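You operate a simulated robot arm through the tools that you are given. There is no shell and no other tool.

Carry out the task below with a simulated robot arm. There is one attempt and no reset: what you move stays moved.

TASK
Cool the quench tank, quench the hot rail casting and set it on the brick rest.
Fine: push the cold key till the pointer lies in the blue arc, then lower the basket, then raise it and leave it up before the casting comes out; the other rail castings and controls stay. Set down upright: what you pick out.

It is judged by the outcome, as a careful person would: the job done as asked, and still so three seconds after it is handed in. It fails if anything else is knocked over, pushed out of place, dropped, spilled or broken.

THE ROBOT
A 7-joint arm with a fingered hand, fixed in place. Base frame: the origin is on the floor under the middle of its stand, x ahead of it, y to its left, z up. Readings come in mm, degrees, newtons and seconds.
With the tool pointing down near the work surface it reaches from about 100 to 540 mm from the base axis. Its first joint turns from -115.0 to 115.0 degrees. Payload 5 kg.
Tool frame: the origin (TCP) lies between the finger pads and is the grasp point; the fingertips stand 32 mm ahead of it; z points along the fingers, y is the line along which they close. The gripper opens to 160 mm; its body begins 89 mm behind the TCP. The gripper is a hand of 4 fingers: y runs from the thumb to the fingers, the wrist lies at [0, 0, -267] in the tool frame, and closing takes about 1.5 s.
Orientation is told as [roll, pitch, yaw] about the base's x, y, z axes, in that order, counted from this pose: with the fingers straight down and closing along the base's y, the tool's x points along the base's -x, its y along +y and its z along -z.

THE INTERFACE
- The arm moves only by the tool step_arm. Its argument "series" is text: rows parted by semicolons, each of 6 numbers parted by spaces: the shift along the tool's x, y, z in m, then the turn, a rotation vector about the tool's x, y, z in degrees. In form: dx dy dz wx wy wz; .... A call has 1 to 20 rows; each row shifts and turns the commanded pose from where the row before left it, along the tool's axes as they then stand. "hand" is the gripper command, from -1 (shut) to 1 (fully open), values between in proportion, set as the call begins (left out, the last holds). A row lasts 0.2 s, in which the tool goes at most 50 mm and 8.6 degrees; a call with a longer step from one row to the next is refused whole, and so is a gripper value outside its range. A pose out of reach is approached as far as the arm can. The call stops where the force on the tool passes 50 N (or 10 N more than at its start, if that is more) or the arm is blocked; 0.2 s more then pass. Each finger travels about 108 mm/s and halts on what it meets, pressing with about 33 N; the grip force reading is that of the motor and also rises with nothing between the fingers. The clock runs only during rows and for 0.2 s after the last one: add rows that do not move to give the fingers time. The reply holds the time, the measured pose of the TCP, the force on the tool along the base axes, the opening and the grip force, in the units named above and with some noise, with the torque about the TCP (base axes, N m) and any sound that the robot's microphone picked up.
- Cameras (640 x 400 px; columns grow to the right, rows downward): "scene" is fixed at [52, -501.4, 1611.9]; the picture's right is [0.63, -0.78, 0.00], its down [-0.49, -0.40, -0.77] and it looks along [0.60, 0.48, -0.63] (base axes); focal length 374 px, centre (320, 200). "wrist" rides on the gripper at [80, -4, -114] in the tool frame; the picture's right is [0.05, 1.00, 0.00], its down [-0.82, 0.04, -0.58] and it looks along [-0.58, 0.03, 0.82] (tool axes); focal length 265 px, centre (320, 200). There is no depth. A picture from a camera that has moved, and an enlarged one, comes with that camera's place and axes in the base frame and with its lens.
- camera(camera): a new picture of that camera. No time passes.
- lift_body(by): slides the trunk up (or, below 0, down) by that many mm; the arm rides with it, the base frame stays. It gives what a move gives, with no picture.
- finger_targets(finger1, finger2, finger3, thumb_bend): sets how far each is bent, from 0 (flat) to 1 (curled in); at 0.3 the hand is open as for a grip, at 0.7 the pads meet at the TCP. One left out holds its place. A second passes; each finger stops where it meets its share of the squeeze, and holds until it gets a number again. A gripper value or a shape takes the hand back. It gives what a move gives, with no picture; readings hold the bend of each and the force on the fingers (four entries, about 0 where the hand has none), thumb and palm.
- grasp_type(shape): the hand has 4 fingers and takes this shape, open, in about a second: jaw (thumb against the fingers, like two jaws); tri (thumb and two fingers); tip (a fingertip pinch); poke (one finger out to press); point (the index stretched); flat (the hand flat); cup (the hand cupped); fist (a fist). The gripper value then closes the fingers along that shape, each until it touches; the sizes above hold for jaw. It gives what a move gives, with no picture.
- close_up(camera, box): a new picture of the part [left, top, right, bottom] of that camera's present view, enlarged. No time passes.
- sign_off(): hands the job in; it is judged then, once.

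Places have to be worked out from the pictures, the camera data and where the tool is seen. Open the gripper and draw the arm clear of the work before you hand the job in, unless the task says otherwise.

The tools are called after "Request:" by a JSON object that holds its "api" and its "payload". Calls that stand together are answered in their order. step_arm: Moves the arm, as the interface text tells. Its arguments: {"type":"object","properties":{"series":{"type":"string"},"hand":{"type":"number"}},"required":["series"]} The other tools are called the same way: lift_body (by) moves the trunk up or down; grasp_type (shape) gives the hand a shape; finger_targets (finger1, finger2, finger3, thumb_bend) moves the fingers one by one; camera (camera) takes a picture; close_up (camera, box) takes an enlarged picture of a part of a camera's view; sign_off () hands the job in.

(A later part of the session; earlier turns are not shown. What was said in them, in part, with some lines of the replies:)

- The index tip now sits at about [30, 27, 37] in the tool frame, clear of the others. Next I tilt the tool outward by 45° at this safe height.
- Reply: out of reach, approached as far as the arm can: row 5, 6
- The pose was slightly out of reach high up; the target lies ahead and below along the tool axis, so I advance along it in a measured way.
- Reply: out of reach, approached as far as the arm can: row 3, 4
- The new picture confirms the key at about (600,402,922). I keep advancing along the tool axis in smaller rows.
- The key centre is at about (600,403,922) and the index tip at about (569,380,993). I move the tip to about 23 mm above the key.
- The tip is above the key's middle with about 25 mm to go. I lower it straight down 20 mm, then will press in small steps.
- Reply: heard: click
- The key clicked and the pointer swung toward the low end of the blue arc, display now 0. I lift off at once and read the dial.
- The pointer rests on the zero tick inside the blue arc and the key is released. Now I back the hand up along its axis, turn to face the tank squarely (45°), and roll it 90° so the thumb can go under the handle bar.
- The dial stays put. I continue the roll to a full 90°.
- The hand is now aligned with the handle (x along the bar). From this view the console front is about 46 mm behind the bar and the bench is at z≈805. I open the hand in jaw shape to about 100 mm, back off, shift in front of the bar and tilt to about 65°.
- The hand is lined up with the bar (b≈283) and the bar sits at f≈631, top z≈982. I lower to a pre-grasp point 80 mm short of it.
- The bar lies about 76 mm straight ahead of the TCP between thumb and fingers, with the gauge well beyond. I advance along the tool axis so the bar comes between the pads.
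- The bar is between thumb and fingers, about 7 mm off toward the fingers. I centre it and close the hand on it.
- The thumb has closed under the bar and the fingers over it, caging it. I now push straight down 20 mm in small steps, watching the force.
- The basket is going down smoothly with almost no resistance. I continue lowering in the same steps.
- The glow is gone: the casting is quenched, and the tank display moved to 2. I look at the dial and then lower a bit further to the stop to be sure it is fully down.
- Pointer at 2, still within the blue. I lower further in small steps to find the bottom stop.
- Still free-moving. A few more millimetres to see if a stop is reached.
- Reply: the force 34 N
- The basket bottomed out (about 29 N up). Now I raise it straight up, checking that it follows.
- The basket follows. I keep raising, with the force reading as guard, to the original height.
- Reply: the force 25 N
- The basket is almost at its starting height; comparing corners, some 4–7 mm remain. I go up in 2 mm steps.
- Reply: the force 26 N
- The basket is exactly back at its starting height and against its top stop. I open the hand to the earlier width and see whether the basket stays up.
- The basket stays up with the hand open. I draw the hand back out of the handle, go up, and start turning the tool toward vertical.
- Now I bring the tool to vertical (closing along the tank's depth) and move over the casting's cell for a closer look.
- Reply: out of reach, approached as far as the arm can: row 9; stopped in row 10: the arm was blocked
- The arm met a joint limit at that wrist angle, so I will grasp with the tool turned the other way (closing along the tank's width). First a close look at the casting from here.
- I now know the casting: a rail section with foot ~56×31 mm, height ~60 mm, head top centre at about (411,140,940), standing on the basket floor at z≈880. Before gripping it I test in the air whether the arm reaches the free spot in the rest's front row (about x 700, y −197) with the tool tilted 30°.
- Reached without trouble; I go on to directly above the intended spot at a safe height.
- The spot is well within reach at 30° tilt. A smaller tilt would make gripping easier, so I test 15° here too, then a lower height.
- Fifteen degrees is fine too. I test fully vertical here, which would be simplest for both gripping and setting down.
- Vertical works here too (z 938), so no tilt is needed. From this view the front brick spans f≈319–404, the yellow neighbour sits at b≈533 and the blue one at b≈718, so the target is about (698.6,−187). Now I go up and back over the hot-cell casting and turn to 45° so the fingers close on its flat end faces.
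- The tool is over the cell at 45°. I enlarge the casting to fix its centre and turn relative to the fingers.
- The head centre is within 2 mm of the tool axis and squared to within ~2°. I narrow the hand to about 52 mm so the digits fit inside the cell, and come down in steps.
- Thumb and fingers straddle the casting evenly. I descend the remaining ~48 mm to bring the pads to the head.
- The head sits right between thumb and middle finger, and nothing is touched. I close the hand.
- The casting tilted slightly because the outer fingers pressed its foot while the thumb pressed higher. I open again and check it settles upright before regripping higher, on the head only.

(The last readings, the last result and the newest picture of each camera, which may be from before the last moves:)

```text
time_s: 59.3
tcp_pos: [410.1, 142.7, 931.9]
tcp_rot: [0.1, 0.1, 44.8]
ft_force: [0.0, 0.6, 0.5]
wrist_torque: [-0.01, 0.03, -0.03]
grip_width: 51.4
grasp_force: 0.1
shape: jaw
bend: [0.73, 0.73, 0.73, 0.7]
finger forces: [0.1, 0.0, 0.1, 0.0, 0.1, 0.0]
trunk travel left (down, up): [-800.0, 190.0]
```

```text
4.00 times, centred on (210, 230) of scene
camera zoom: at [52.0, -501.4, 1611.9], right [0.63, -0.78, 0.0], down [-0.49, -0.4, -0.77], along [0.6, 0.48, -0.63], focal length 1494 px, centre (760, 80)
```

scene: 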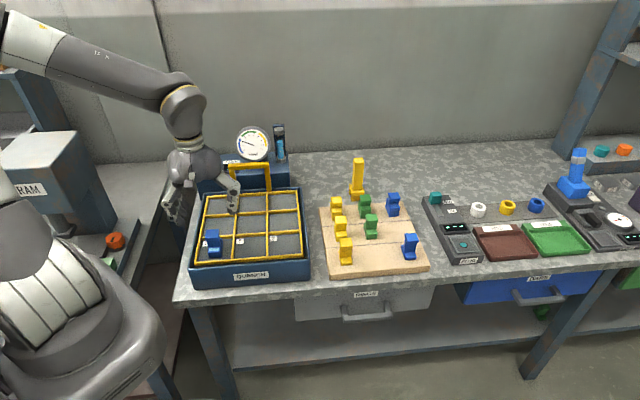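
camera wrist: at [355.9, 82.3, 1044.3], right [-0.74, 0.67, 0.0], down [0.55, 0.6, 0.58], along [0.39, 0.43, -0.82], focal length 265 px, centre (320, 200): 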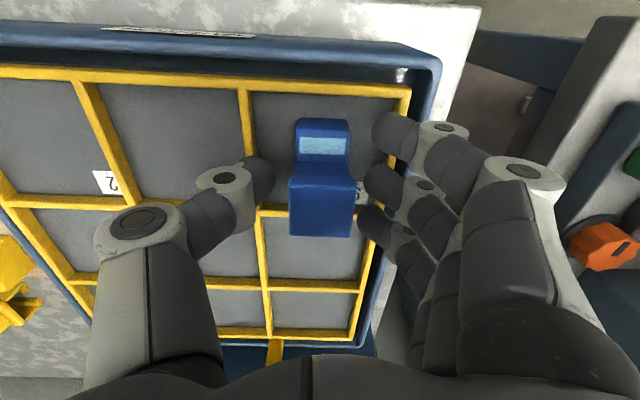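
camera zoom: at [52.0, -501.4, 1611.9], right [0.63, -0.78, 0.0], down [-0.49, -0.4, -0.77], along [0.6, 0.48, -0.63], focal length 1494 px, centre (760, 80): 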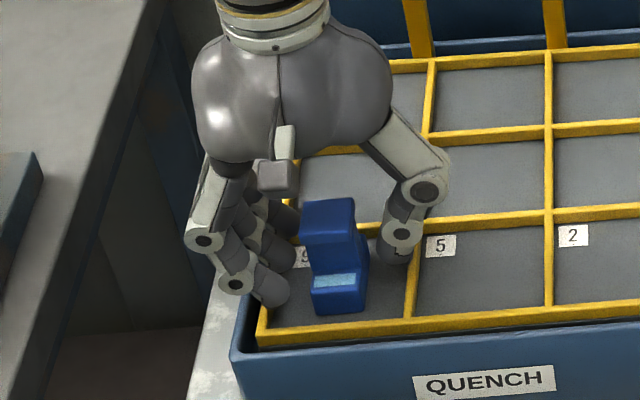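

It stands upright again. I raise the hand 10 mm so only the thumb and middle finger meet head and web, then close.

Request:
{"api": "step_arm", "payload": {"series": "0 0 -0.005 0 0 0; 0 0 -0.005 0 0 0; 0 0 0 0 0 0"}}

Request:
{"api": "step_arm", "payload": {"series": "0 0 0 0 0 0; 0 0 0 0 0 0; 0 0 0 0 0 0; 0 0 0 0 0 0; 0 0 0 0 0 0; 0 0 0 0 0 0", "hand": -1}}

Request:
{"api": "camera", "payload": {"camera": "wrist"}}

Request:
{"api": "close_up", "payload": {"camera": "scene", "box": [150, 180, 270, 280]}}

```text
time_s: 60.1
tcp_pos: [411.3, 141.7, 941.5]
tcp_rot: [0.0, 0.0, 45.0]
ft_force: [-0.6, -0.8, 0.0]
wrist_torque: [-0.04, 0.0, -0.01]
grip_width: 51.2
grasp_force: 0.2
shape: jaw
bend: [0.73, 0.73, 0.73, 0.7]
finger forces: [0.0, 0.1, 0.1, 0.0, 0.1, 0.0]
trunk travel left (down, up): [-800.0, 190.0]
```

```text
time_s: 61.5
tcp_pos: [409.5, 142.8, 941.6]
tcp_rot: [0.1, 0.0, 44.9]
ft_force: [1.8, -1.0, 2.1]
wrist_torque: [-0.02, -0.04, -0.01]
grip_width: 9.1
grasp_force: 33.4
shape: jaw
bend: [0.69, 0.7, 0.69, 0.72]
finger forces: [0.0, 19.5, 0.0, 0.0, 21.5, 0.0]
trunk travel left (down, up): [-800.0, 190.0]
```

```text
taken
camera wrist: at [355.6, 82.4, 1054.5], right [-0.74, 0.67, 0.0], down [0.55, 0.6, 0.58], along [0.39, 0.43, -0.82], focal length 265 px, centre (320, 200)
```

wrist: 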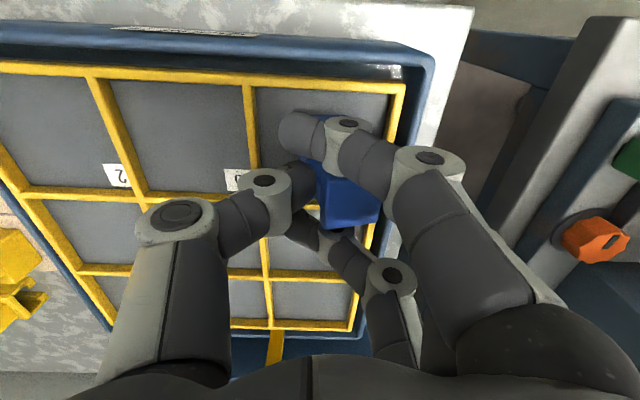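

```text
4.00 times, centred on (210, 230) of scene
camera zoom: at [52.0, -501.4, 1611.9], right [0.63, -0.78, 0.0], down [-0.49, -0.4, -0.77], along [0.6, 0.48, -0.63], focal length 1494 px, centre (760, 80)
```

zoom: 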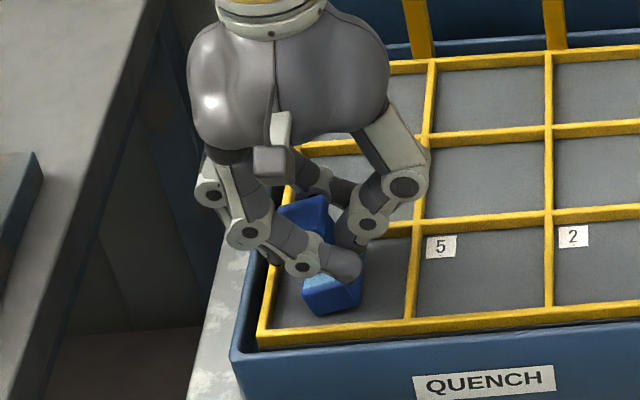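

This grip tipped the casting more: only the middle finger opposed the stronger thumb. I open again and will close in small, position-limited steps so thumb and finger meet it evenly.

Request:
{"api": "step_arm", "payload": {"series": "0 0 0 0 0 0; 0 0 0 0 0 0; 0 0 0 0 0 0; 0 0 0 0 0 0", "hand": -0.35}}

Request:
{"api": "camera", "payload": {"camera": "wrist"}}

Request:
{"api": "close_up", "payload": {"camera": "scene", "box": [150, 180, 270, 280]}}

```text
time_s: 62.5
tcp_pos: [409.6, 142.0, 942.5]
tcp_rot: [0.1, -0.1, 44.9]
ft_force: [-0.1, 0.5, -0.3]
wrist_torque: [0.02, 0.02, 0.0]
grip_width: 51.1
grasp_force: 0.1
shape: jaw
bend: [0.73, 0.73, 0.73, 0.7]
finger forces: [0.0, 0.0, 0.1, 0.1, 0.0, 0.0]
trunk travel left (down, up): [-800.0, 190.0]
```

```text
taken
camera wrist: at [355.7, 82.4, 1054.5], right [-0.74, 0.67, 0.0], down [0.55, 0.6, 0.58], along [0.39, 0.43, -0.82], focal length 265 px, centre (320, 200)
```

wrist: 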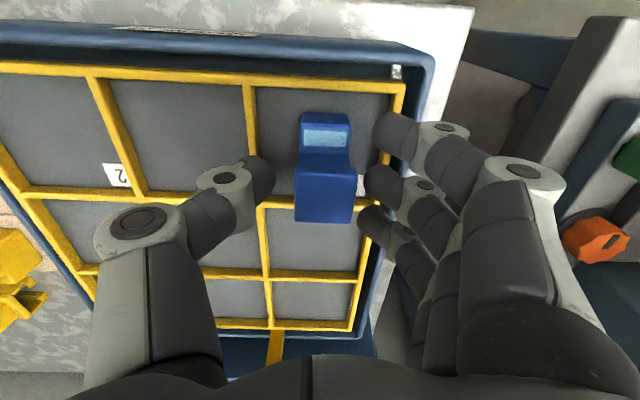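

```text
4.00 times, centred on (210, 230) of scene
camera zoom: at [52.0, -501.4, 1611.9], right [0.63, -0.78, 0.0], down [-0.49, -0.4, -0.77], along [0.6, 0.48, -0.63], focal length 1494 px, centre (760, 80)
```

zoom: 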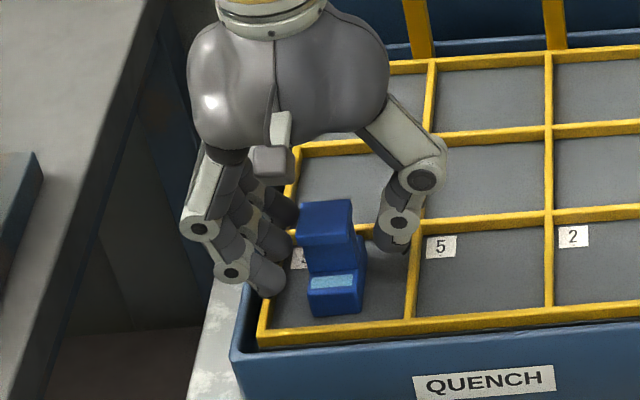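

It is upright again, sitting about 3 mm toward the fingers and some 6–8 mm toward the robot from the thumb/middle line. I correct that and close first to 40, then 32 mm.

Request:
{"api": "step_arm", "payload": {"series": "0.004 0.0015 0 0 0 0; 0.004 0.0015 0 0 0 0; 0 0 0 0 0 0"}}

Request:
{"api": "step_arm", "payload": {"series": "0 0 0 0 0 0; 0 0 0 0 0 0; 0 0 0 0 0 0", "hand": -0.5}}

Request:
{"api": "step_arm", "payload": {"series": "0 0 0 0 0 0; 0 0 0 0 0 0; 0 0 0 0 0 0", "hand": -0.58}}

Request:
{"api": "camera", "payload": {"camera": "wrist"}}

Request:
{"api": "close_up", "payload": {"camera": "scene", "box": [150, 180, 270, 280]}}

```text
time_s: 63.3
tcp_pos: [401.7, 138.4, 942.0]
tcp_rot: [0.1, 0.0, 45.1]
ft_force: [0.3, 0.2, 0.4]
wrist_torque: [0.0, -0.01, 0.03]
grip_width: 51.2
grasp_force: 0.0
shape: jaw
bend: [0.73, 0.73, 0.73, 0.7]
finger forces: [0.0, 0.0, 0.0, 0.0, 0.1, 0.0]
trunk travel left (down, up): [-800.0, 190.0]
```

```text
time_s: 64.1
tcp_pos: [401.9, 138.7, 941.9]
tcp_rot: [0.1, -0.1, 45.0]
ft_force: [-0.2, -0.3, -0.3]
wrist_torque: [0.03, 0.0, 0.0]
grip_width: 40.6
grasp_force: 0.0
shape: jaw
bend: [0.73, 0.73, 0.73, 0.7]
finger forces: [0.1, 0.0, 0.0, 0.0, 0.1, 0.0]
trunk travel left (down, up): [-800.0, 190.0]
```

```text
time_s: 64.9
tcp_pos: [401.4, 139.2, 942.7]
tcp_rot: [0.1, 0.0, 44.9]
ft_force: [0.3, 0.1, 0.1]
wrist_torque: [-0.01, -0.03, -0.05]
grip_width: 34.4
grasp_force: 0.0
shape: jaw
bend: [0.73, 0.73, 0.73, 0.7]
finger forces: [0.0, 0.1, 0.1, 0.0, 0.1, 0.0]
trunk travel left (down, up): [-800.0, 190.0]
```

```text
taken
camera wrist: at [347.8, 79.4, 1054.8], right [-0.74, 0.67, 0.0], down [0.55, 0.6, 0.58], along [0.39, 0.43, -0.82], focal length 265 px, centre (320, 200)
```

wrist: 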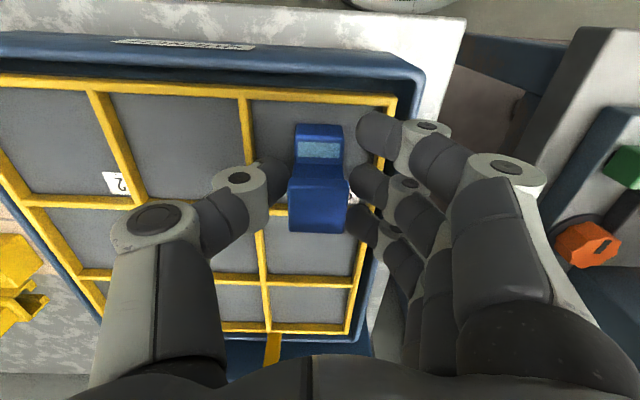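

```text
4.00 times, centred on (210, 230) of scene
camera zoom: at [52.0, -501.4, 1611.9], right [0.63, -0.78, 0.0], down [-0.49, -0.4, -0.77], along [0.6, 0.48, -0.63], focal length 1494 px, centre (760, 80)
```

zoom: 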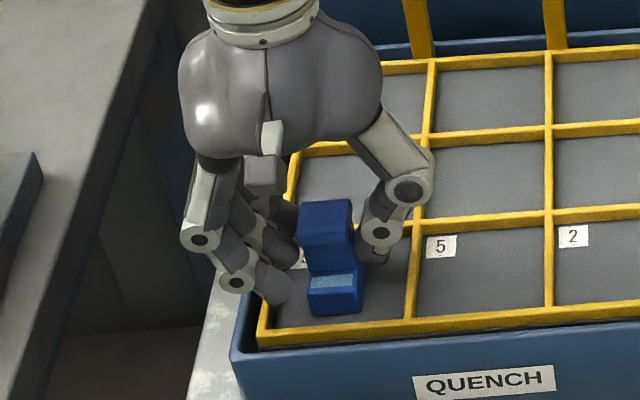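

Both sides have an even small gap now. I close a bit further, to about 27 mm, and watch.

Request:
{"api": "step_arm", "payload": {"series": "0 0 0 0 0 0; 0 0 0 0 0 0; 0 0 0 0 0 0", "hand": -0.66}}

Request:
{"api": "camera", "payload": {"camera": "wrist"}}

Request:
{"api": "close_up", "payload": {"camera": "scene", "box": [150, 180, 270, 280]}}

```text
time_s: 65.7
tcp_pos: [402.5, 138.4, 942.0]
tcp_rot: [0.0, 0.0, 45.0]
ft_force: [0.5, 0.0, -0.1]
wrist_torque: [0.0, -0.01, 0.0]
grip_width: 28.3
grasp_force: 0.0
shape: jaw
bend: [0.73, 0.73, 0.73, 0.7]
finger forces: [0.0, 0.7, 0.1, 0.0, 1.3, 0.0]
trunk travel left (down, up): [-800.0, 190.0]
```

```text
taken
camera wrist: at [347.8, 79.3, 1054.8], right [-0.74, 0.67, 0.0], down [0.55, 0.6, 0.58], along [0.39, 0.43, -0.82], focal length 265 px, centre (320, 200)
```

wrist: 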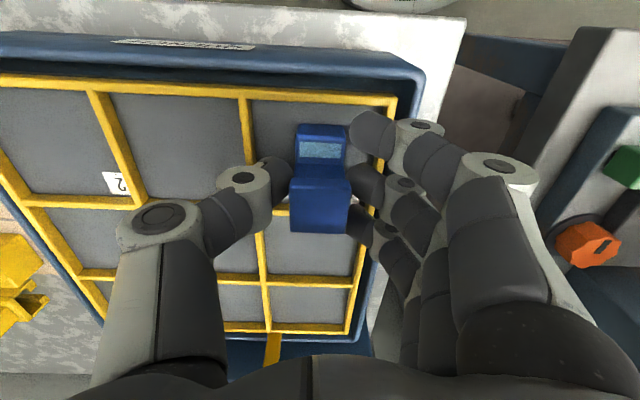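

```text
4.00 times, centred on (210, 230) of scene
camera zoom: at [52.0, -501.4, 1611.9], right [0.63, -0.78, 0.0], down [-0.49, -0.4, -0.77], along [0.6, 0.48, -0.63], focal length 1494 px, centre (760, 80)
```

zoom: 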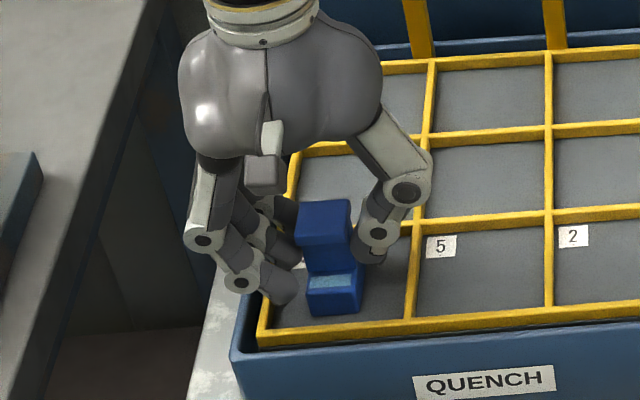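

Thumb and middle finger now just touch it (about 1 N each) and it stands straight. I tighten in another small step.

Request:
{"api": "step_arm", "payload": {"series": "0 0 0 0 0 0; 0 0 0 0 0 0; 0 0 0 0 0 0", "hand": -0.72}}

Request:
{"api": "close_up", "payload": {"camera": "wrist", "box": [240, 90, 420, 260]}}

Request:
{"api": "close_up", "payload": {"camera": "scene", "box": [180, 205, 250, 265]}}

```text
time_s: 66.5
tcp_pos: [401.7, 139.9, 941.8]
tcp_rot: [0.1, 0.1, 45.0]
ft_force: [0.1, -0.7, 2.1]
wrist_torque: [-0.09, 0.11, 0.02]
grip_width: 9.7
grasp_force: 33.3
shape: jaw
bend: [0.69, 0.72, 0.68, 0.71]
finger forces: [0.0, 17.2, 8.4, 0.0, 25.0, 0.0]
trunk travel left (down, up): [-800.0, 190.0]
```

```text
2.35 times, centred on (330, 175) of wrist
camera zoom: at [347.8, 79.2, 1054.9], right [-0.74, 0.67, 0.0], down [0.55, 0.6, 0.58], along [0.39, 0.43, -0.82], focal length 624 px, centre (296, 259)
```

zoom: 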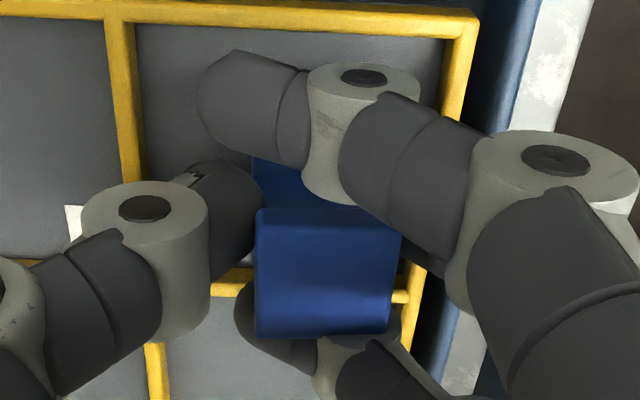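

```text
6.67 times, centred on (215, 235) of scene
camera zoom: at [52.0, -501.4, 1611.9], right [0.63, -0.78, 0.0], down [-0.49, -0.4, -0.77], along [0.6, 0.48, -0.63], focal length 2491 px, centre (1020, -33)
```

zoom: 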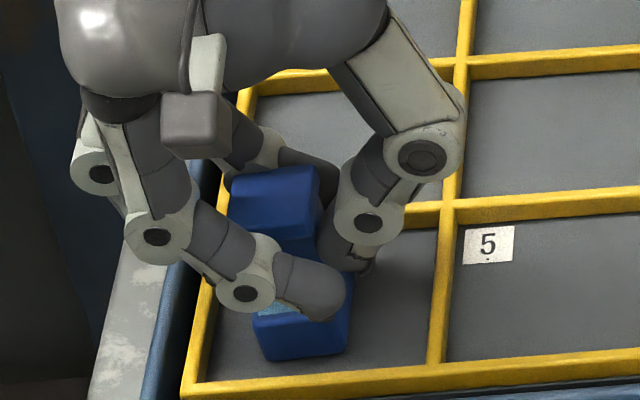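

The grip took hold with about 25 N and only a slight lean (~6°), which I can level out by rolling the hand. I lift slowly.

Request:
{"api": "step_arm", "payload": {"series": "0 0 -0.004 0 0 0; 0 0 -0.006 0 0 0; 0 0 -0.008 0 0 0; 0 0 -0.012 0 0 0; 0 0 -0.015 0 0 0; 0 0 0 0 0 0"}}

Request:
{"api": "camera", "payload": {"camera": "wrist"}}

Request:
{"api": "close_up", "payload": {"camera": "scene", "box": [180, 185, 250, 245]}}

```text
time_s: 67.9
tcp_pos: [401.9, 138.6, 986.0]
tcp_rot: [0.0, 0.0, 44.9]
ft_force: [0.0, 0.2, -1.8]
wrist_torque: [-0.01, -0.02, -0.01]
grip_width: 8.7
grasp_force: 32.9
shape: jaw
bend: [0.69, 0.71, 0.68, 0.71]
finger forces: [0.0, 17.9, 5.3, 0.0, 21.4, 0.0]
trunk travel left (down, up): [-800.0, 190.0]
```

```text
taken
camera wrist: at [347.4, 79.2, 1099.9], right [-0.74, 0.67, 0.0], down [0.55, 0.6, 0.58], along [0.39, 0.43, -0.82], focal length 265 px, centre (320, 200)
```

wrist: 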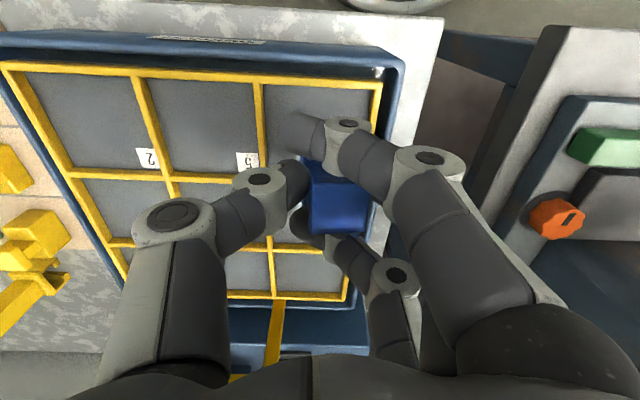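

```text
6.67 times, centred on (215, 215) of scene
camera zoom: at [52.0, -501.4, 1611.9], right [0.63, -0.78, 0.0], down [-0.49, -0.4, -0.77], along [0.6, 0.48, -0.63], focal length 2491 px, centre (1020, 100)
```

zoom: 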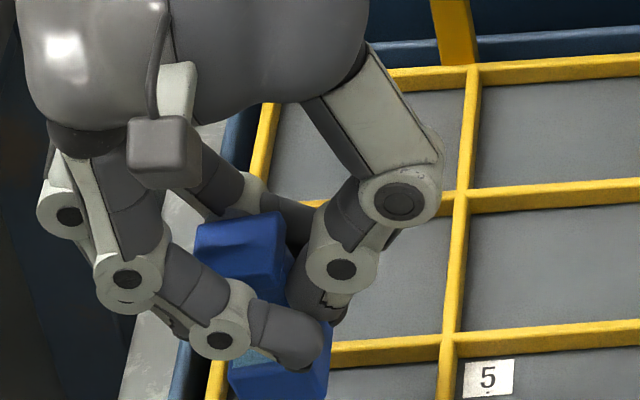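

The casting came up with the hand. I raise it clear and look at its lean.

Request:
{"api": "step_arm", "payload": {"series": "0 0 -0.02 0 0 0; 0 0 -0.02 0 0 0; 0 0 -0.02 0 0 0; 0 0 0 0 0 0"}}

Request:
{"api": "close_up", "payload": {"camera": "scene", "box": [170, 165, 250, 235]}}

Request:
{"api": "close_up", "payload": {"camera": "wrist", "box": [240, 90, 420, 260]}}

```text
time_s: 68.9
tcp_pos: [403.3, 138.6, 1046.6]
tcp_rot: [0.2, -0.1, 45.0]
ft_force: [0.1, -0.1, -1.7]
wrist_torque: [-0.01, 0.0, 0.02]
grip_width: 8.8
grasp_force: 33.1
shape: jaw
bend: [0.69, 0.71, 0.68, 0.71]
finger forces: [0.0, 17.8, 5.0, 0.1, 21.4, 0.0]
trunk travel left (down, up): [-800.0, 190.0]
```

```text
5.71 times, centred on (210, 200) of scene
camera zoom: at [52.0, -501.4, 1611.9], right [0.63, -0.78, 0.0], down [-0.49, -0.4, -0.77], along [0.6, 0.48, -0.63], focal length 2135 px, centre (949, 200)
```

zoom: 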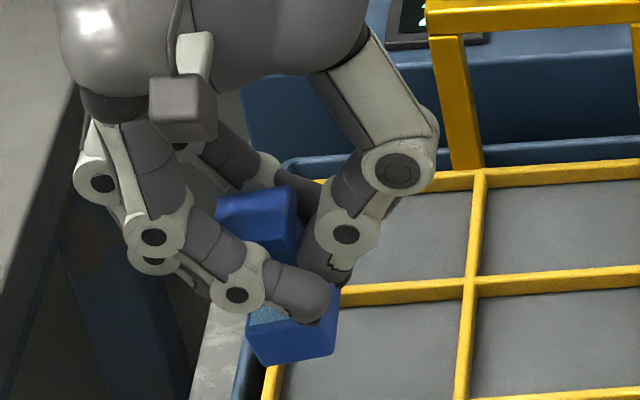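

```text
2.35 times, centred on (330, 175) of wrist
camera zoom: at [349.8, 78.9, 1160.2], right [-0.74, 0.67, 0.0], down [0.55, 0.6, 0.58], along [0.39, 0.43, -0.82], focal length 624 px, centre (296, 259)
```

zoom: 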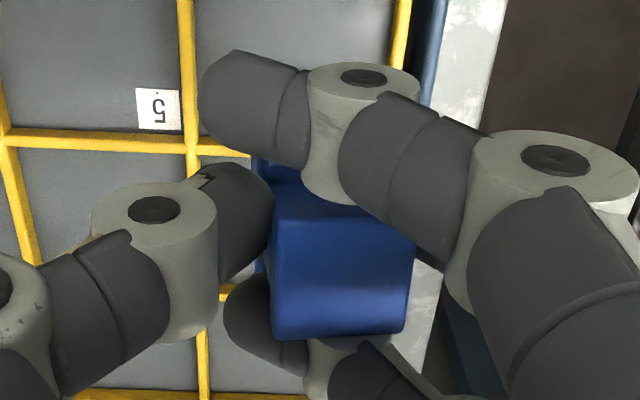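

The casting leans about 7° toward the fingers; otherwise it hangs firmly. I turn the hand to −15° here and then carry it at this height over to the rest.

Request:
{"api": "step_arm", "payload": {"series": "0 0 0 0 0 7.5; 0 0 0 0 0 7.5; 0 0 0 0 0 7.5; 0 0 0 0 0 7.5; 0 0 0 0 0 7.5; 0 0 0 0 0 7.5; 0 0 0 0 0 7.5; 0 0 0 0 0 7.5; 0 0 0 0 0 0"}}

Request:
{"api": "step_arm", "payload": {"series": "-0.03015 -0.02041 0 0 0 0; -0.03015 -0.02041 0 0 0 0; -0.03015 -0.02041 0 0 0 0; -0.03015 -0.02041 0 0 0 0; -0.03015 -0.02041 0 0 0 0; -0.03015 -0.02041 0 0 0 0; -0.03015 -0.02041 0 0 0 0; -0.03015 -0.02041 0 0 0 0; -0.03015 -0.02041 0 0 0 0; -0.03015 -0.02041 0 0 0 0; -0.03015 -0.02041 0 0 0 0; -0.03015 -0.02041 0 0 0 0; 0 0 0 0 0 0"}}

Request:
{"api": "camera", "payload": {"camera": "scene"}}

Request:
{"api": "camera", "payload": {"camera": "wrist"}}

```text
time_s: 70.9
tcp_pos: [402.8, 138.3, 1046.3]
tcp_rot: [0.1, 0.0, -15.2]
ft_force: [0.1, -0.5, -1.8]
wrist_torque: [-0.02, 0.01, 0.04]
grip_width: 8.9
grasp_force: 33.7
shape: jaw
bend: [0.69, 0.71, 0.68, 0.71]
finger forces: [0.0, 17.9, 4.7, 0.0, 21.4, 0.0]
trunk travel left (down, up): [-800.0, 190.0]
```

```text
time_s: 73.7
tcp_pos: [688.0, -190.9, 1046.6]
tcp_rot: [0.1, 0.0, -15.0]
ft_force: [-0.1, 0.2, -2.3]
wrist_torque: [-0.03, 0.01, 0.03]
grip_width: 8.6
grasp_force: 33.4
shape: jaw
bend: [0.69, 0.71, 0.69, 0.71]
finger forces: [0.0, 18.1, 4.0, 0.0, 20.9, 0.1]
trunk travel left (down, up): [-800.0, 190.0]
```

```text
taken
```

scene: 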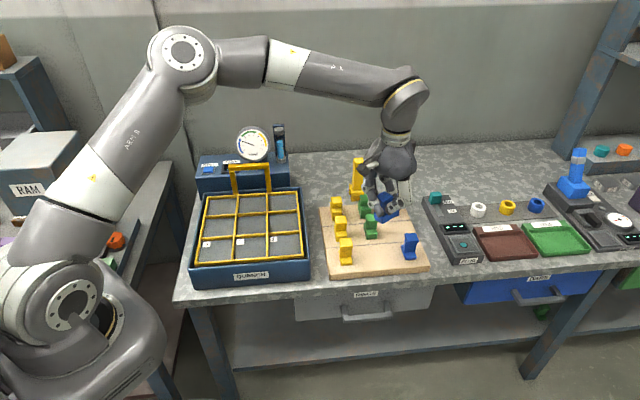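

```text
taken
camera wrist: at [608.4, -174.8, 1161.1], right [0.21, 0.98, 0.0], down [0.8, -0.17, 0.58], along [0.56, -0.12, -0.82], focal length 265 px, centre (320, 200)
```

wrist: 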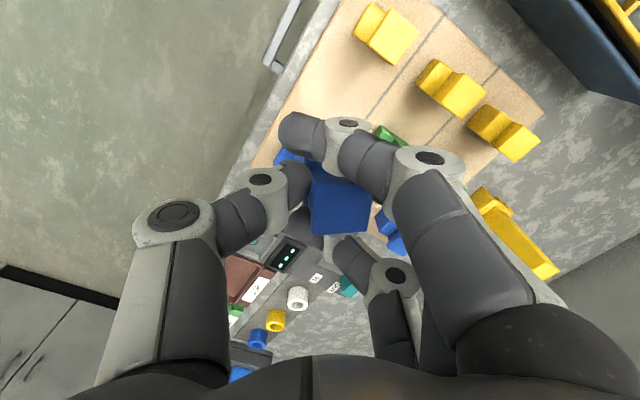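

The arm is over the rest at a safe height. I turn the remaining 30° so the casting lines up with the brick, and roll 7° to bring it upright.

Request:
{"api": "step_arm", "payload": {"series": "0 0 0 0 0 7.5; 0 0 0 0 0 7.5; 0 0 0 0 0 7.5; 0 0 0 0 0 7.5; 0 0 0 -3.5 0 0; 0 0 0 -3.5 0 0; 0 0 0 0 0 0"}}

Request:
{"api": "camera", "payload": {"camera": "wrist"}}

Request:
{"api": "close_up", "payload": {"camera": "scene", "box": [340, 160, 430, 240]}}

```text
time_s: 75.3
tcp_pos: [688.3, -192.1, 1046.7]
tcp_rot: [7.1, 0.2, -45.1]
ft_force: [-0.1, 0.0, -1.8]
wrist_torque: [-0.01, 0.03, -0.01]
grip_width: 8.8
grasp_force: 33.3
shape: jaw
bend: [0.69, 0.71, 0.69, 0.71]
finger forces: [0.0, 18.2, 3.9, 0.1, 20.9, 0.1]
trunk travel left (down, up): [-800.0, 190.0]
```

```text
taken
camera wrist: at [617.6, -147.7, 1157.8], right [0.67, 0.74, 0.12], down [0.56, -0.6, 0.58], along [0.5, -0.32, -0.81], focal length 265 px, centre (320, 200)
```

wrist: 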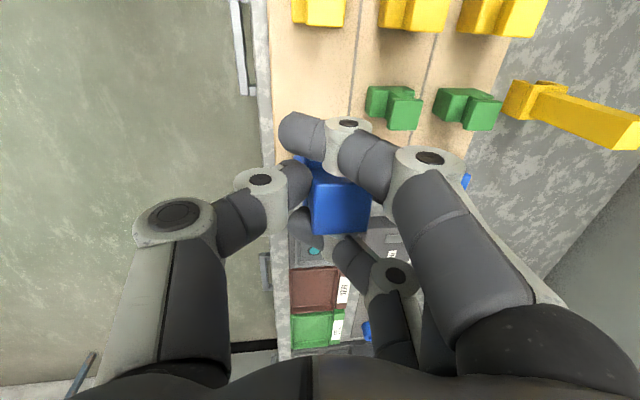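

```text
5.00 times, centred on (385, 200) of scene
camera zoom: at [52.0, -501.4, 1611.9], right [0.63, -0.78, 0.0], down [-0.49, -0.4, -0.77], along [0.6, 0.48, -0.63], focal length 1868 px, centre (-5, 200)
```

zoom: 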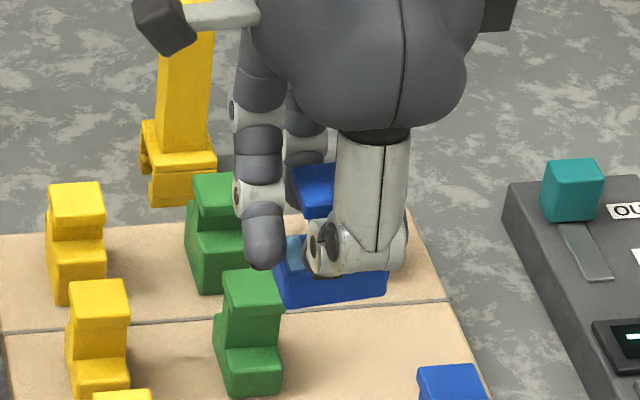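

I zoom in on the held casting to judge how upright it is.

Request:
{"api": "close_up", "payload": {"camera": "scene", "box": [370, 185, 415, 225]}}

Request:
{"api": "close_up", "payload": {"camera": "wrist", "box": [260, 110, 420, 260]}}

```text
10.00 times, centred on (392, 205) of scene
camera zoom: at [52.0, -501.4, 1611.9], right [0.63, -0.78, 0.0], down [-0.49, -0.4, -0.77], along [0.6, 0.48, -0.63], focal length 3736 px, centre (-405, 150)
```

zoom: 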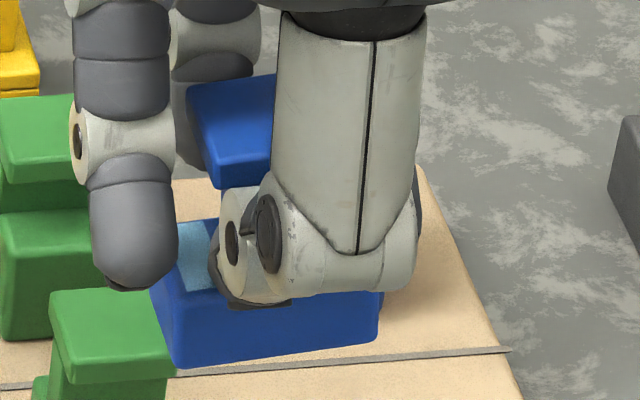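

```text
2.67 times, centred on (340, 185) of wrist
camera zoom: at [617.6, -147.7, 1157.8], right [0.67, 0.74, 0.12], down [0.56, -0.6, 0.58], along [0.5, -0.32, -0.81], focal length 708 px, centre (267, 240)
```

zoom: 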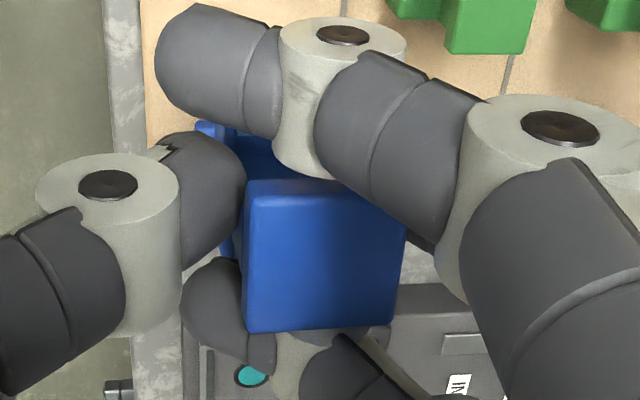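

The foot's long side is level within ~4° (far-right end slightly high) and the lean is cancelled. I trim 3.5° about the pinch axis and lower the casting 100 mm straight down toward the gap.

Request:
{"api": "step_arm", "payload": {"series": "0 0 0 0 3.5 0; -0.0012 -0.00244 0.0198 0 0 0; -0.0012 -0.00244 0.0198 0 0 0; -0.0012 -0.00244 0.0198 0 0 0; -0.0012 -0.00244 0.0198 0 0 0; -0.0012 -0.00244 0.0198 0 0 0; 0 0 0 0 0 0"}}

Request:
{"api": "camera", "payload": {"camera": "wrist"}}

Request:
{"api": "close_up", "payload": {"camera": "scene", "box": [320, 170, 430, 280]}}

```text
time_s: 76.9
tcp_pos: [686.4, -193.5, 947.1]
tcp_rot: [7.0, 3.5, -44.7]
ft_force: [0.6, -0.5, -2.5]
wrist_torque: [-0.06, 0.0, 0.03]
grip_width: 8.5
grasp_force: 33.3
shape: jaw
bend: [0.69, 0.71, 0.69, 0.71]
finger forces: [0.0, 18.2, 3.5, 0.0, 20.9, 0.1]
trunk travel left (down, up): [-800.0, 190.0]
```

```text
taken
camera wrist: at [622.1, -154.0, 1062.6], right [0.67, 0.74, 0.13], down [0.58, -0.62, 0.53], along [0.47, -0.28, -0.84], focal length 265 px, centre (320, 200)
```

wrist: 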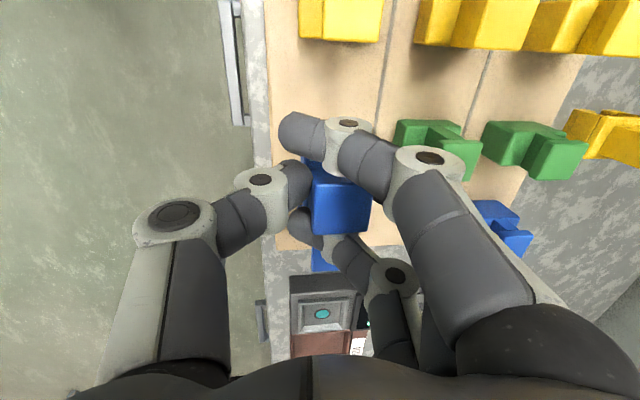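

```text
3.64 times, centred on (375, 225) of scene
camera zoom: at [52.0, -501.4, 1611.9], right [0.63, -0.78, 0.0], down [-0.49, -0.4, -0.77], along [0.6, 0.48, -0.63], focal length 1359 px, centre (120, 109)
```

zoom: 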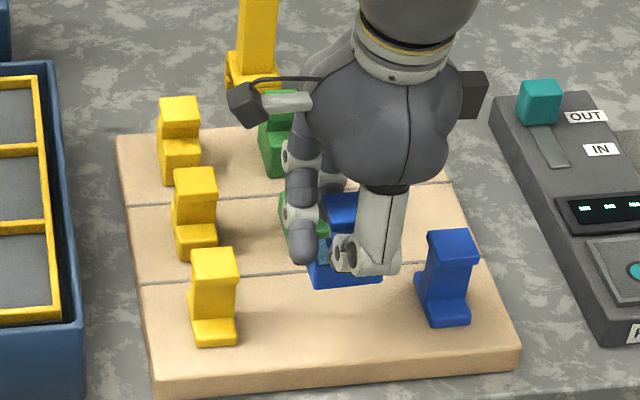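

It is going down squarely between the yellow and the blue neighbour. I lower another 45 mm, then will feel for contact.

Request:
{"api": "step_arm", "payload": {"series": "-0.0009 -0.0018 0.0149 0 0 0; -0.0009 -0.0018 0.0149 0 0 0; -0.0009 -0.0018 0.0149 0 0 0; 0 0 0 0 0 0"}}

Request:
{"api": "camera", "payload": {"camera": "wrist"}}

Request:
{"api": "close_up", "payload": {"camera": "scene", "box": [330, 190, 430, 280]}}

```text
time_s: 77.9
tcp_pos: [687.1, -191.9, 901.2]
tcp_rot: [7.0, 3.7, -44.5]
ft_force: [-0.2, 0.6, -1.3]
wrist_torque: [0.01, 0.06, -0.02]
grip_width: 8.6
grasp_force: 33.5
shape: jaw
bend: [0.69, 0.71, 0.69, 0.71]
finger forces: [0.0, 18.3, 3.7, 0.0, 20.9, 0.0]
trunk travel left (down, up): [-800.0, 190.0]
```

```text
taken
camera wrist: at [621.5, -152.4, 1017.7], right [0.66, 0.74, 0.13], down [0.58, -0.62, 0.53], along [0.47, -0.28, -0.84], focal length 265 px, centre (320, 200)
```

wrist: 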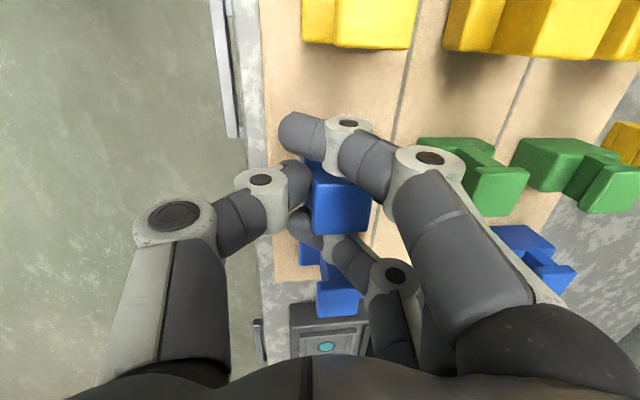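

```text
4.44 times, centred on (380, 235) of scene
camera zoom: at [52.0, -501.4, 1611.9], right [0.63, -0.78, 0.0], down [-0.49, -0.4, -0.77], along [0.6, 0.48, -0.63], focal length 1660 px, centre (53, 44)
```

zoom: 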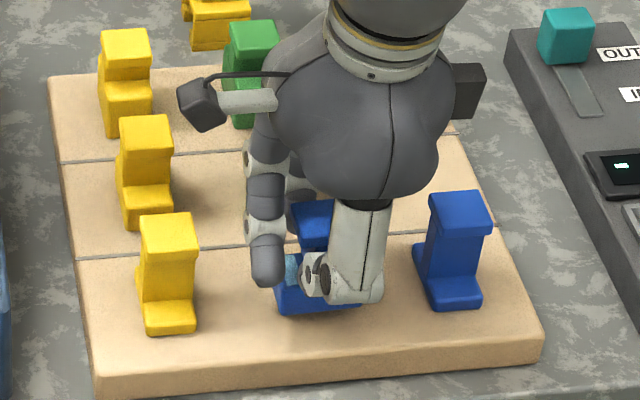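

The foot is about 15 mm above the brick. I lower in 3 mm rows, watching the vertical force.

Request:
{"api": "step_arm", "payload": {"series": "-0.0002 -0.0004 0.003 0 0 0; -0.0002 -0.0004 0.003 0 0 0; -0.0002 -0.0004 0.003 0 0 0; 0 0 0 0 0 0"}}

Request:
{"api": "close_up", "payload": {"camera": "scene", "box": [360, 215, 430, 275]}}

```text
time_s: 78.9
tcp_pos: [687.3, -191.7, 892.0]
tcp_rot: [7.1, 3.5, -44.7]
ft_force: [0.6, -2.2, 5.4]
wrist_torque: [0.13, -0.02, -0.04]
grip_width: 9.0
grasp_force: 33.3
shape: jaw
bend: [0.69, 0.71, 0.69, 0.72]
finger forces: [0.0, 18.2, 6.4, 0.0, 22.1, 0.1]
trunk travel left (down, up): [-800.0, 190.0]
```

```text
6.67 times, centred on (395, 245) of scene
camera zoom: at [52.0, -501.4, 1611.9], right [0.63, -0.78, 0.0], down [-0.49, -0.4, -0.77], along [0.6, 0.48, -0.63], focal length 2491 px, centre (-180, -100)
```

zoom: 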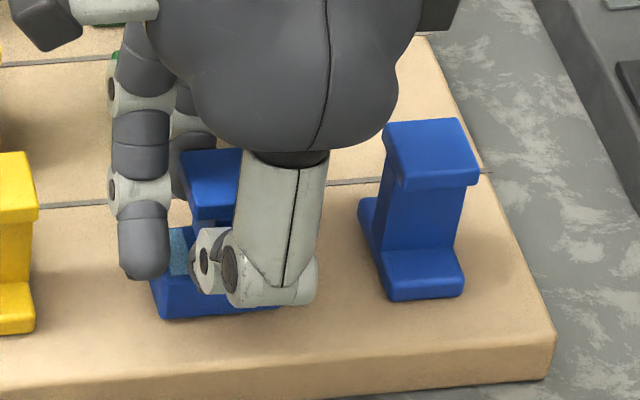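

The foot has touched the brick (force turned to +5 N). I press another 1.5 mm to seat it flat.

Request:
{"api": "step_arm", "payload": {"series": "-0.0001 -0.0002 0.0015 0 0 0; 0 0 0 0 0 0; 0 0 0 0 0 0"}}

Request:
{"api": "close_up", "payload": {"camera": "scene", "box": [360, 215, 430, 275]}}

Request:
{"api": "camera", "payload": {"camera": "wrist"}}

```text
time_s: 79.7
tcp_pos: [687.3, -192.4, 891.8]
tcp_rot: [7.1, 3.3, -44.7]
ft_force: [1.0, -6.4, 15.6]
wrist_torque: [0.18, -0.16, -0.06]
grip_width: 9.4
grasp_force: 33.0
shape: jaw
bend: [0.69, 0.71, 0.69, 0.72]
finger forces: [0.1, 18.5, 9.0, 0.1, 25.8, 0.0]
trunk travel left (down, up): [-800.0, 190.0]
```

```text
6.67 times, centred on (395, 245) of scene
camera zoom: at [52.0, -501.4, 1611.9], right [0.63, -0.78, 0.0], down [-0.49, -0.4, -0.77], along [0.6, 0.48, -0.63], focal length 2491 px, centre (-180, -100)
```

zoom: 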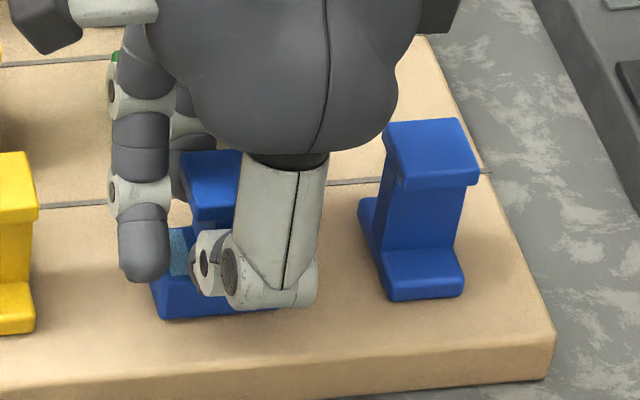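

```text
taken
camera wrist: at [621.8, -153.8, 1007.6], right [0.67, 0.74, 0.13], down [0.58, -0.62, 0.53], along [0.47, -0.28, -0.84], focal length 265 px, centre (320, 200)
```

wrist: 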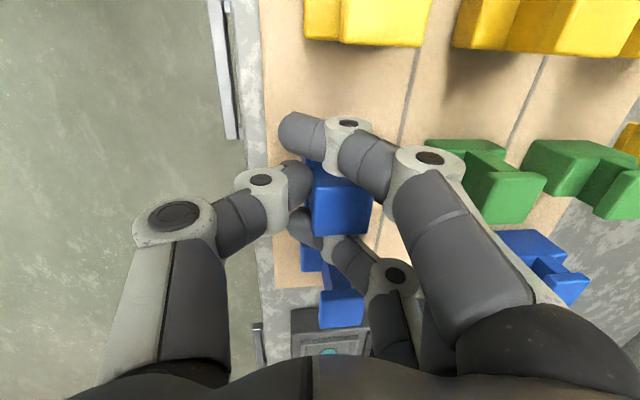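

Firmly seated (15 N). I ease off a millimetre and open the hand to about 50 mm.

Request:
{"api": "step_arm", "payload": {"series": "0 0.0001 -0.001 0 0 0; 0 0 0 0 0 0"}}

Request:
{"api": "step_arm", "payload": {"series": "0 0 0 0 0 0; 0 0 0 0 0 0; 0 0 0 0 0 0; 0 0 0 0 0 0", "hand": -0.35}}

Request:
{"api": "camera", "payload": {"camera": "wrist"}}

Request:
{"api": "close_up", "payload": {"camera": "scene", "box": [330, 190, 430, 280]}}

```text
time_s: 80.3
tcp_pos: [686.1, -190.8, 890.3]
tcp_rot: [7.0, 3.6, -44.6]
ft_force: [1.5, -1.9, 9.7]
wrist_torque: [0.23, -0.11, -0.02]
grip_width: 9.3
grasp_force: 32.6
shape: jaw
bend: [0.69, 0.71, 0.69, 0.72]
finger forces: [0.1, 18.7, 7.3, 0.1, 22.5, 0.1]
trunk travel left (down, up): [-800.0, 190.0]
```

```text
time_s: 81.3
tcp_pos: [688.1, -190.9, 891.8]
tcp_rot: [7.1, 3.6, -44.6]
ft_force: [-0.1, 0.0, -0.6]
wrist_torque: [0.02, -0.01, -0.01]
grip_width: 51.4
grasp_force: 0.2
shape: jaw
bend: [0.73, 0.73, 0.73, 0.7]
finger forces: [0.0, 0.0, 0.0, 0.0, 0.0, 0.0]
trunk travel left (down, up): [-800.0, 190.0]
```

```text
taken
camera wrist: at [622.3, -153.0, 1007.7], right [0.67, 0.74, 0.13], down [0.58, -0.62, 0.53], along [0.47, -0.28, -0.84], focal length 265 px, centre (320, 200)
```

wrist: 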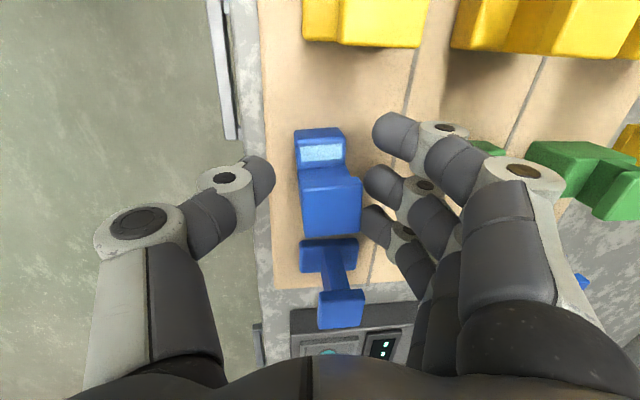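

```text
4.44 times, centred on (380, 235) of scene
camera zoom: at [52.0, -501.4, 1611.9], right [0.63, -0.78, 0.0], down [-0.49, -0.4, -0.77], along [0.6, 0.48, -0.63], focal length 1660 px, centre (53, 44)
```

zoom: 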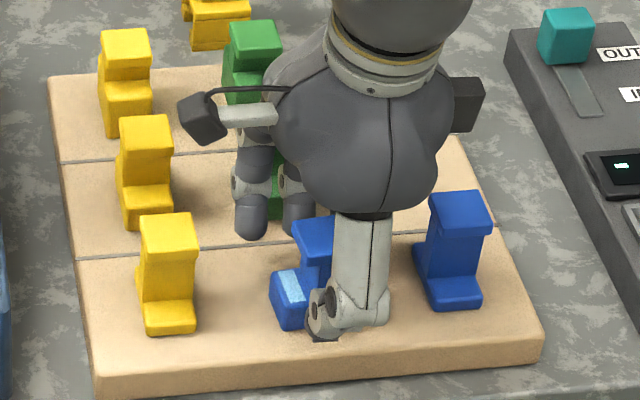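

The casting stands upright by itself on the brick, free of the hand. I centre the gap with a 6 mm shift and go straight up, slowly at first.

Request:
{"api": "step_arm", "payload": {"series": "0 0.003 0 0 0 0; 0 0.003 0 0 0 0; 0.0006 0.0012 -0.0099 0 0 0; 0.0006 0.0012 -0.0099 0 0 0; 0.0006 0.0012 -0.0099 0 0 0; 0.0006 0.0012 -0.0099 0 0 0; 0 0 0 0 0 0"}}

Request:
{"api": "camera", "payload": {"camera": "wrist"}}

Request:
{"api": "close_up", "payload": {"camera": "scene", "box": [330, 190, 430, 280]}}

```text
time_s: 82.9
tcp_pos: [692.3, -187.4, 932.0]
tcp_rot: [7.1, 3.6, -44.5]
ft_force: [0.3, 0.1, 0.2]
wrist_torque: [0.02, 0.01, 0.0]
grip_width: 51.4
grasp_force: 0.0
shape: jaw
bend: [0.73, 0.73, 0.73, 0.7]
finger forces: [0.0, 0.0, 0.1, 0.1, 0.2, 0.1]
trunk travel left (down, up): [-800.0, 190.0]
```

```text
taken
camera wrist: at [626.9, -148.9, 1048.1], right [0.67, 0.74, 0.13], down [0.58, -0.62, 0.53], along [0.47, -0.28, -0.84], focal length 265 px, centre (320, 200)
```

wrist: 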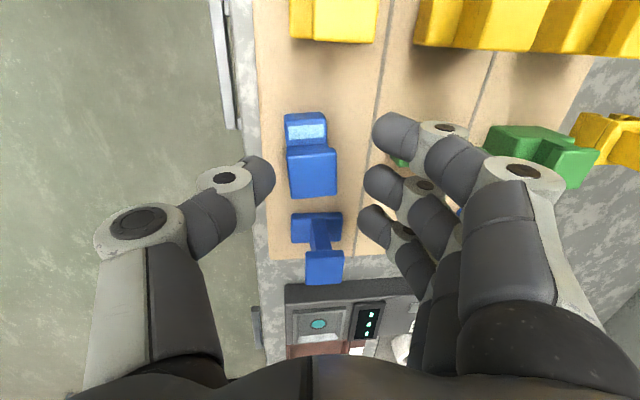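

```text
4.44 times, centred on (380, 235) of scene
camera zoom: at [52.0, -501.4, 1611.9], right [0.63, -0.78, 0.0], down [-0.49, -0.4, -0.77], along [0.6, 0.48, -0.63], focal length 1660 px, centre (53, 44)
```

zoom: 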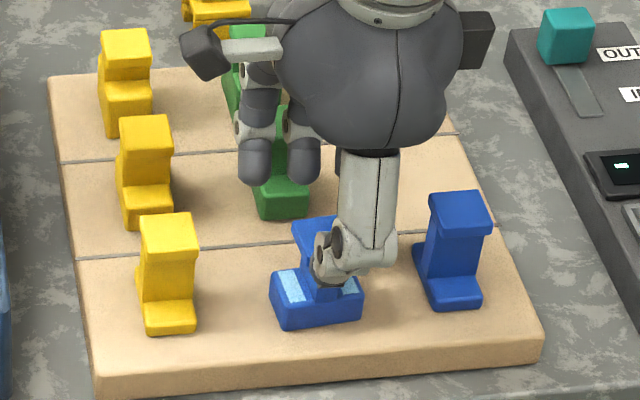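

The hand is clear of the casting, which stays put. I rise further and draw the arm back from the work.

Request:
{"api": "step_arm", "payload": {"series": "0.0018 0.0036 -0.0297 0 0 0; 0.0018 0.0036 -0.0297 0 0 0; 0.0018 0.0036 -0.0297 0 0 0; 0.0018 0.0036 -0.0297 0 0 0; 0.0018 0.0036 -0.0297 0 0 0; 0 0 0 0 -3.5 0; 0 0 0 7 0 0; 0 0 0 0 0 -7.5; 0 0 0 0 0 -7.5; 0 0 0 0 0 -7.5; 0 0 0 0 0 -7.5; 0.04 0 -0.005 0 0 0; 0.04 0 -0.005 0 0 0; 0.04 0 -0.005 0 0 0; 0.04 0 -0.005 0 0 0; 0.04 0 -0.005 0 0 0; 0.04 0 -0.005 0 0 0; 0 0 0 0 0 0", "hand": 0.2}}

Request:
{"api": "camera", "payload": {"camera": "scene"}}

Request:
{"api": "close_up", "payload": {"camera": "scene", "box": [310, 150, 440, 280]}}

Request:
{"api": "close_up", "payload": {"camera": "scene", "box": [180, 110, 320, 300]}}

```text
time_s: 86.7
tcp_pos: [458.4, -123.9, 1114.7]
tcp_rot: [0.1, 0.1, -15.1]
ft_force: [-0.5, 1.3, 0.5]
wrist_torque: [0.02, -0.02, 0.0]
grip_width: 95.7
grasp_force: 0.1
shape: jaw
bend: [0.71, 0.71, 0.71, 0.69]
finger forces: [0.1, 0.0, 0.1, 0.0, 0.0, 0.0]
trunk travel left (down, up): [-800.0, 190.0]
```

```text
taken
```

scene: 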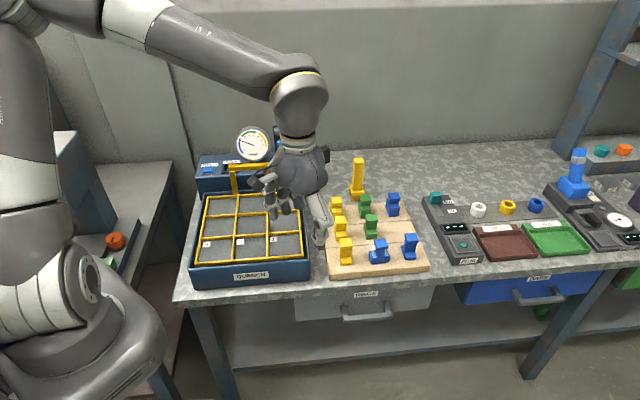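

```text
3.08 times, centred on (375, 215) of scene
camera zoom: at [52.0, -501.4, 1611.9], right [0.63, -0.78, 0.0], down [-0.49, -0.4, -0.77], along [0.6, 0.48, -0.63], focal length 1150 px, centre (151, 154)
```

zoom: 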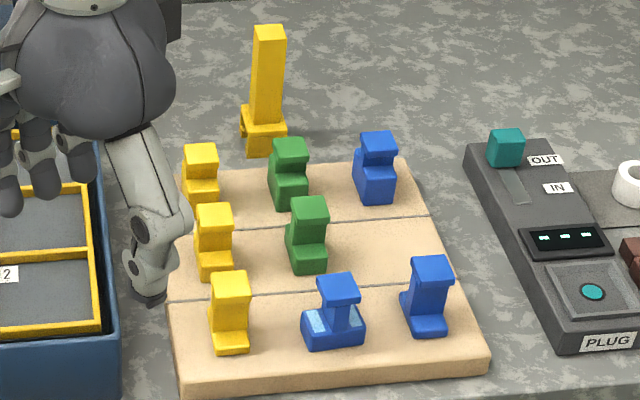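

```text
2.11 times, centred on (250, 205) of scene
camera zoom: at [52.0, -501.4, 1611.9], right [0.63, -0.78, 0.0], down [-0.49, -0.4, -0.77], along [0.6, 0.48, -0.63], focal length 787 px, centre (467, 190)
```

zoom: 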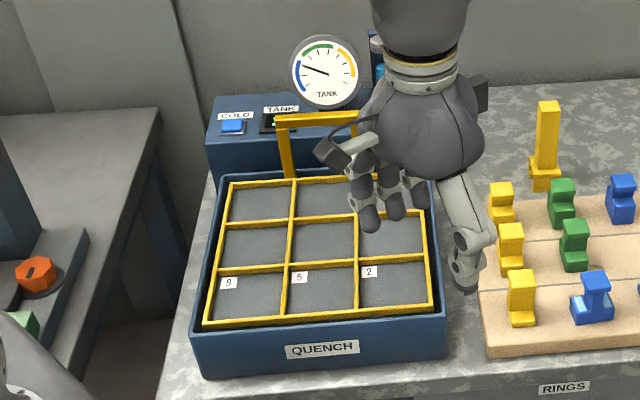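

Everything looks right: the casting stands upright on the rest, the neighbours are unmoved, the basket is up and the pointer is in the blue. I lift the arm further clear before a final check.

Request:
{"api": "step_arm", "payload": {"series": "0.02 0.02 -0.03 0 0 0; 0.02 0.02 -0.03 0 0 0; 0.02 0.02 -0.03 0 0 0; 0.01 0.02 -0.03 0 0 0; 0 0 0 0 0 0", "hand": 1}}

Request:
{"api": "camera", "payload": {"camera": "scene"}}

Request:
{"api": "close_up", "payload": {"camera": "scene", "box": [225, 115, 295, 165]}}

Request:
{"api": "close_up", "payload": {"camera": "scene", "box": [310, 150, 440, 280]}}

```text
time_s: 87.9
tcp_pos: [412.0, -29.4, 1232.9]
tcp_rot: [0.0, 0.1, -15.1]
ft_force: [0.8, -0.5, 0.0]
wrist_torque: [0.03, 0.0, 0.0]
grip_width: 159.7
grasp_force: 0.0
shape: jaw
bend: [0.3, 0.3, 0.3, 0.3]
finger forces: [0.0, 0.0, 0.0, 0.0, 0.0, 0.0]
trunk travel left (down, up): [-800.0, 190.0]
```

```text
taken
```

scene: 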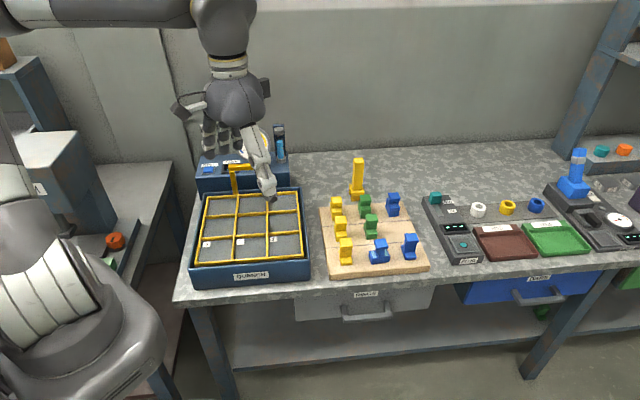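

```text
8.00 times, centred on (260, 140) of scene
camera zoom: at [52.0, -501.4, 1611.9], right [0.63, -0.78, 0.0], down [-0.49, -0.4, -0.77], along [0.6, 0.48, -0.63], focal length 2989 px, centre (800, 680)
```

zoom: 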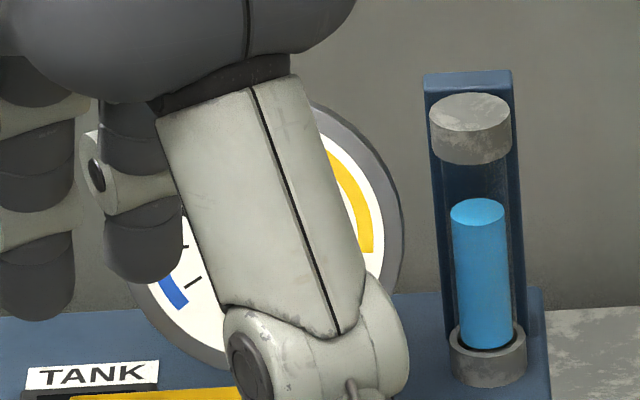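

```text
3.08 times, centred on (375, 215) of scene
camera zoom: at [52.0, -501.4, 1611.9], right [0.63, -0.78, 0.0], down [-0.49, -0.4, -0.77], along [0.6, 0.48, -0.63], focal length 1150 px, centre (151, 154)
```

zoom: 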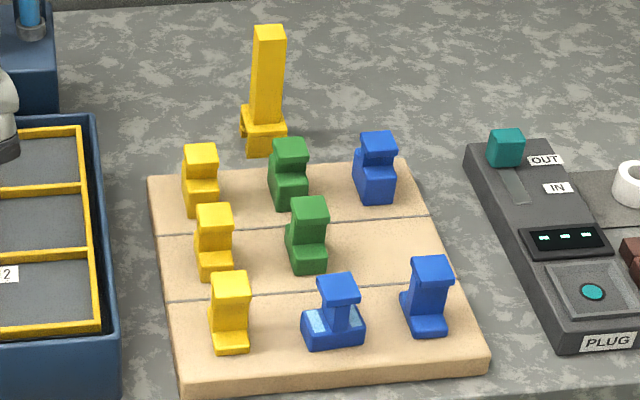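

The quenched casting stands upright on the brick rest and the other castings and controls are where they were. The basket is up, and the hand is open and well above the work, so I hand the job in.

Request:
{"api": "sign_off", "payload": {}}

```text
The job is handed in.
```

The job is handed in: the hot rail casting has been quenched and stands upright on the front brick of the rest, between the yellow and the blue one.

- **Tank:** one push of the cold key took the pointer from green to zero, inside the blue arc. After the quench it read 2, still inside the arc.
- **Quench:** I lowered the basket to its stop, and the casting's glow went out. I then raised the basket to its starting height, and it stayed up when I let go of the handle.
- **Casting:** it took three tries to grip. On the first two it tipped in its cell, but it stood back up each time I let go. Once set on the rest it stood on its own.
- **Everything else:** in the last pictures the other castings stand where they were at the start, the basket is still up, and I pressed no other control. The hand is open and well above the work.
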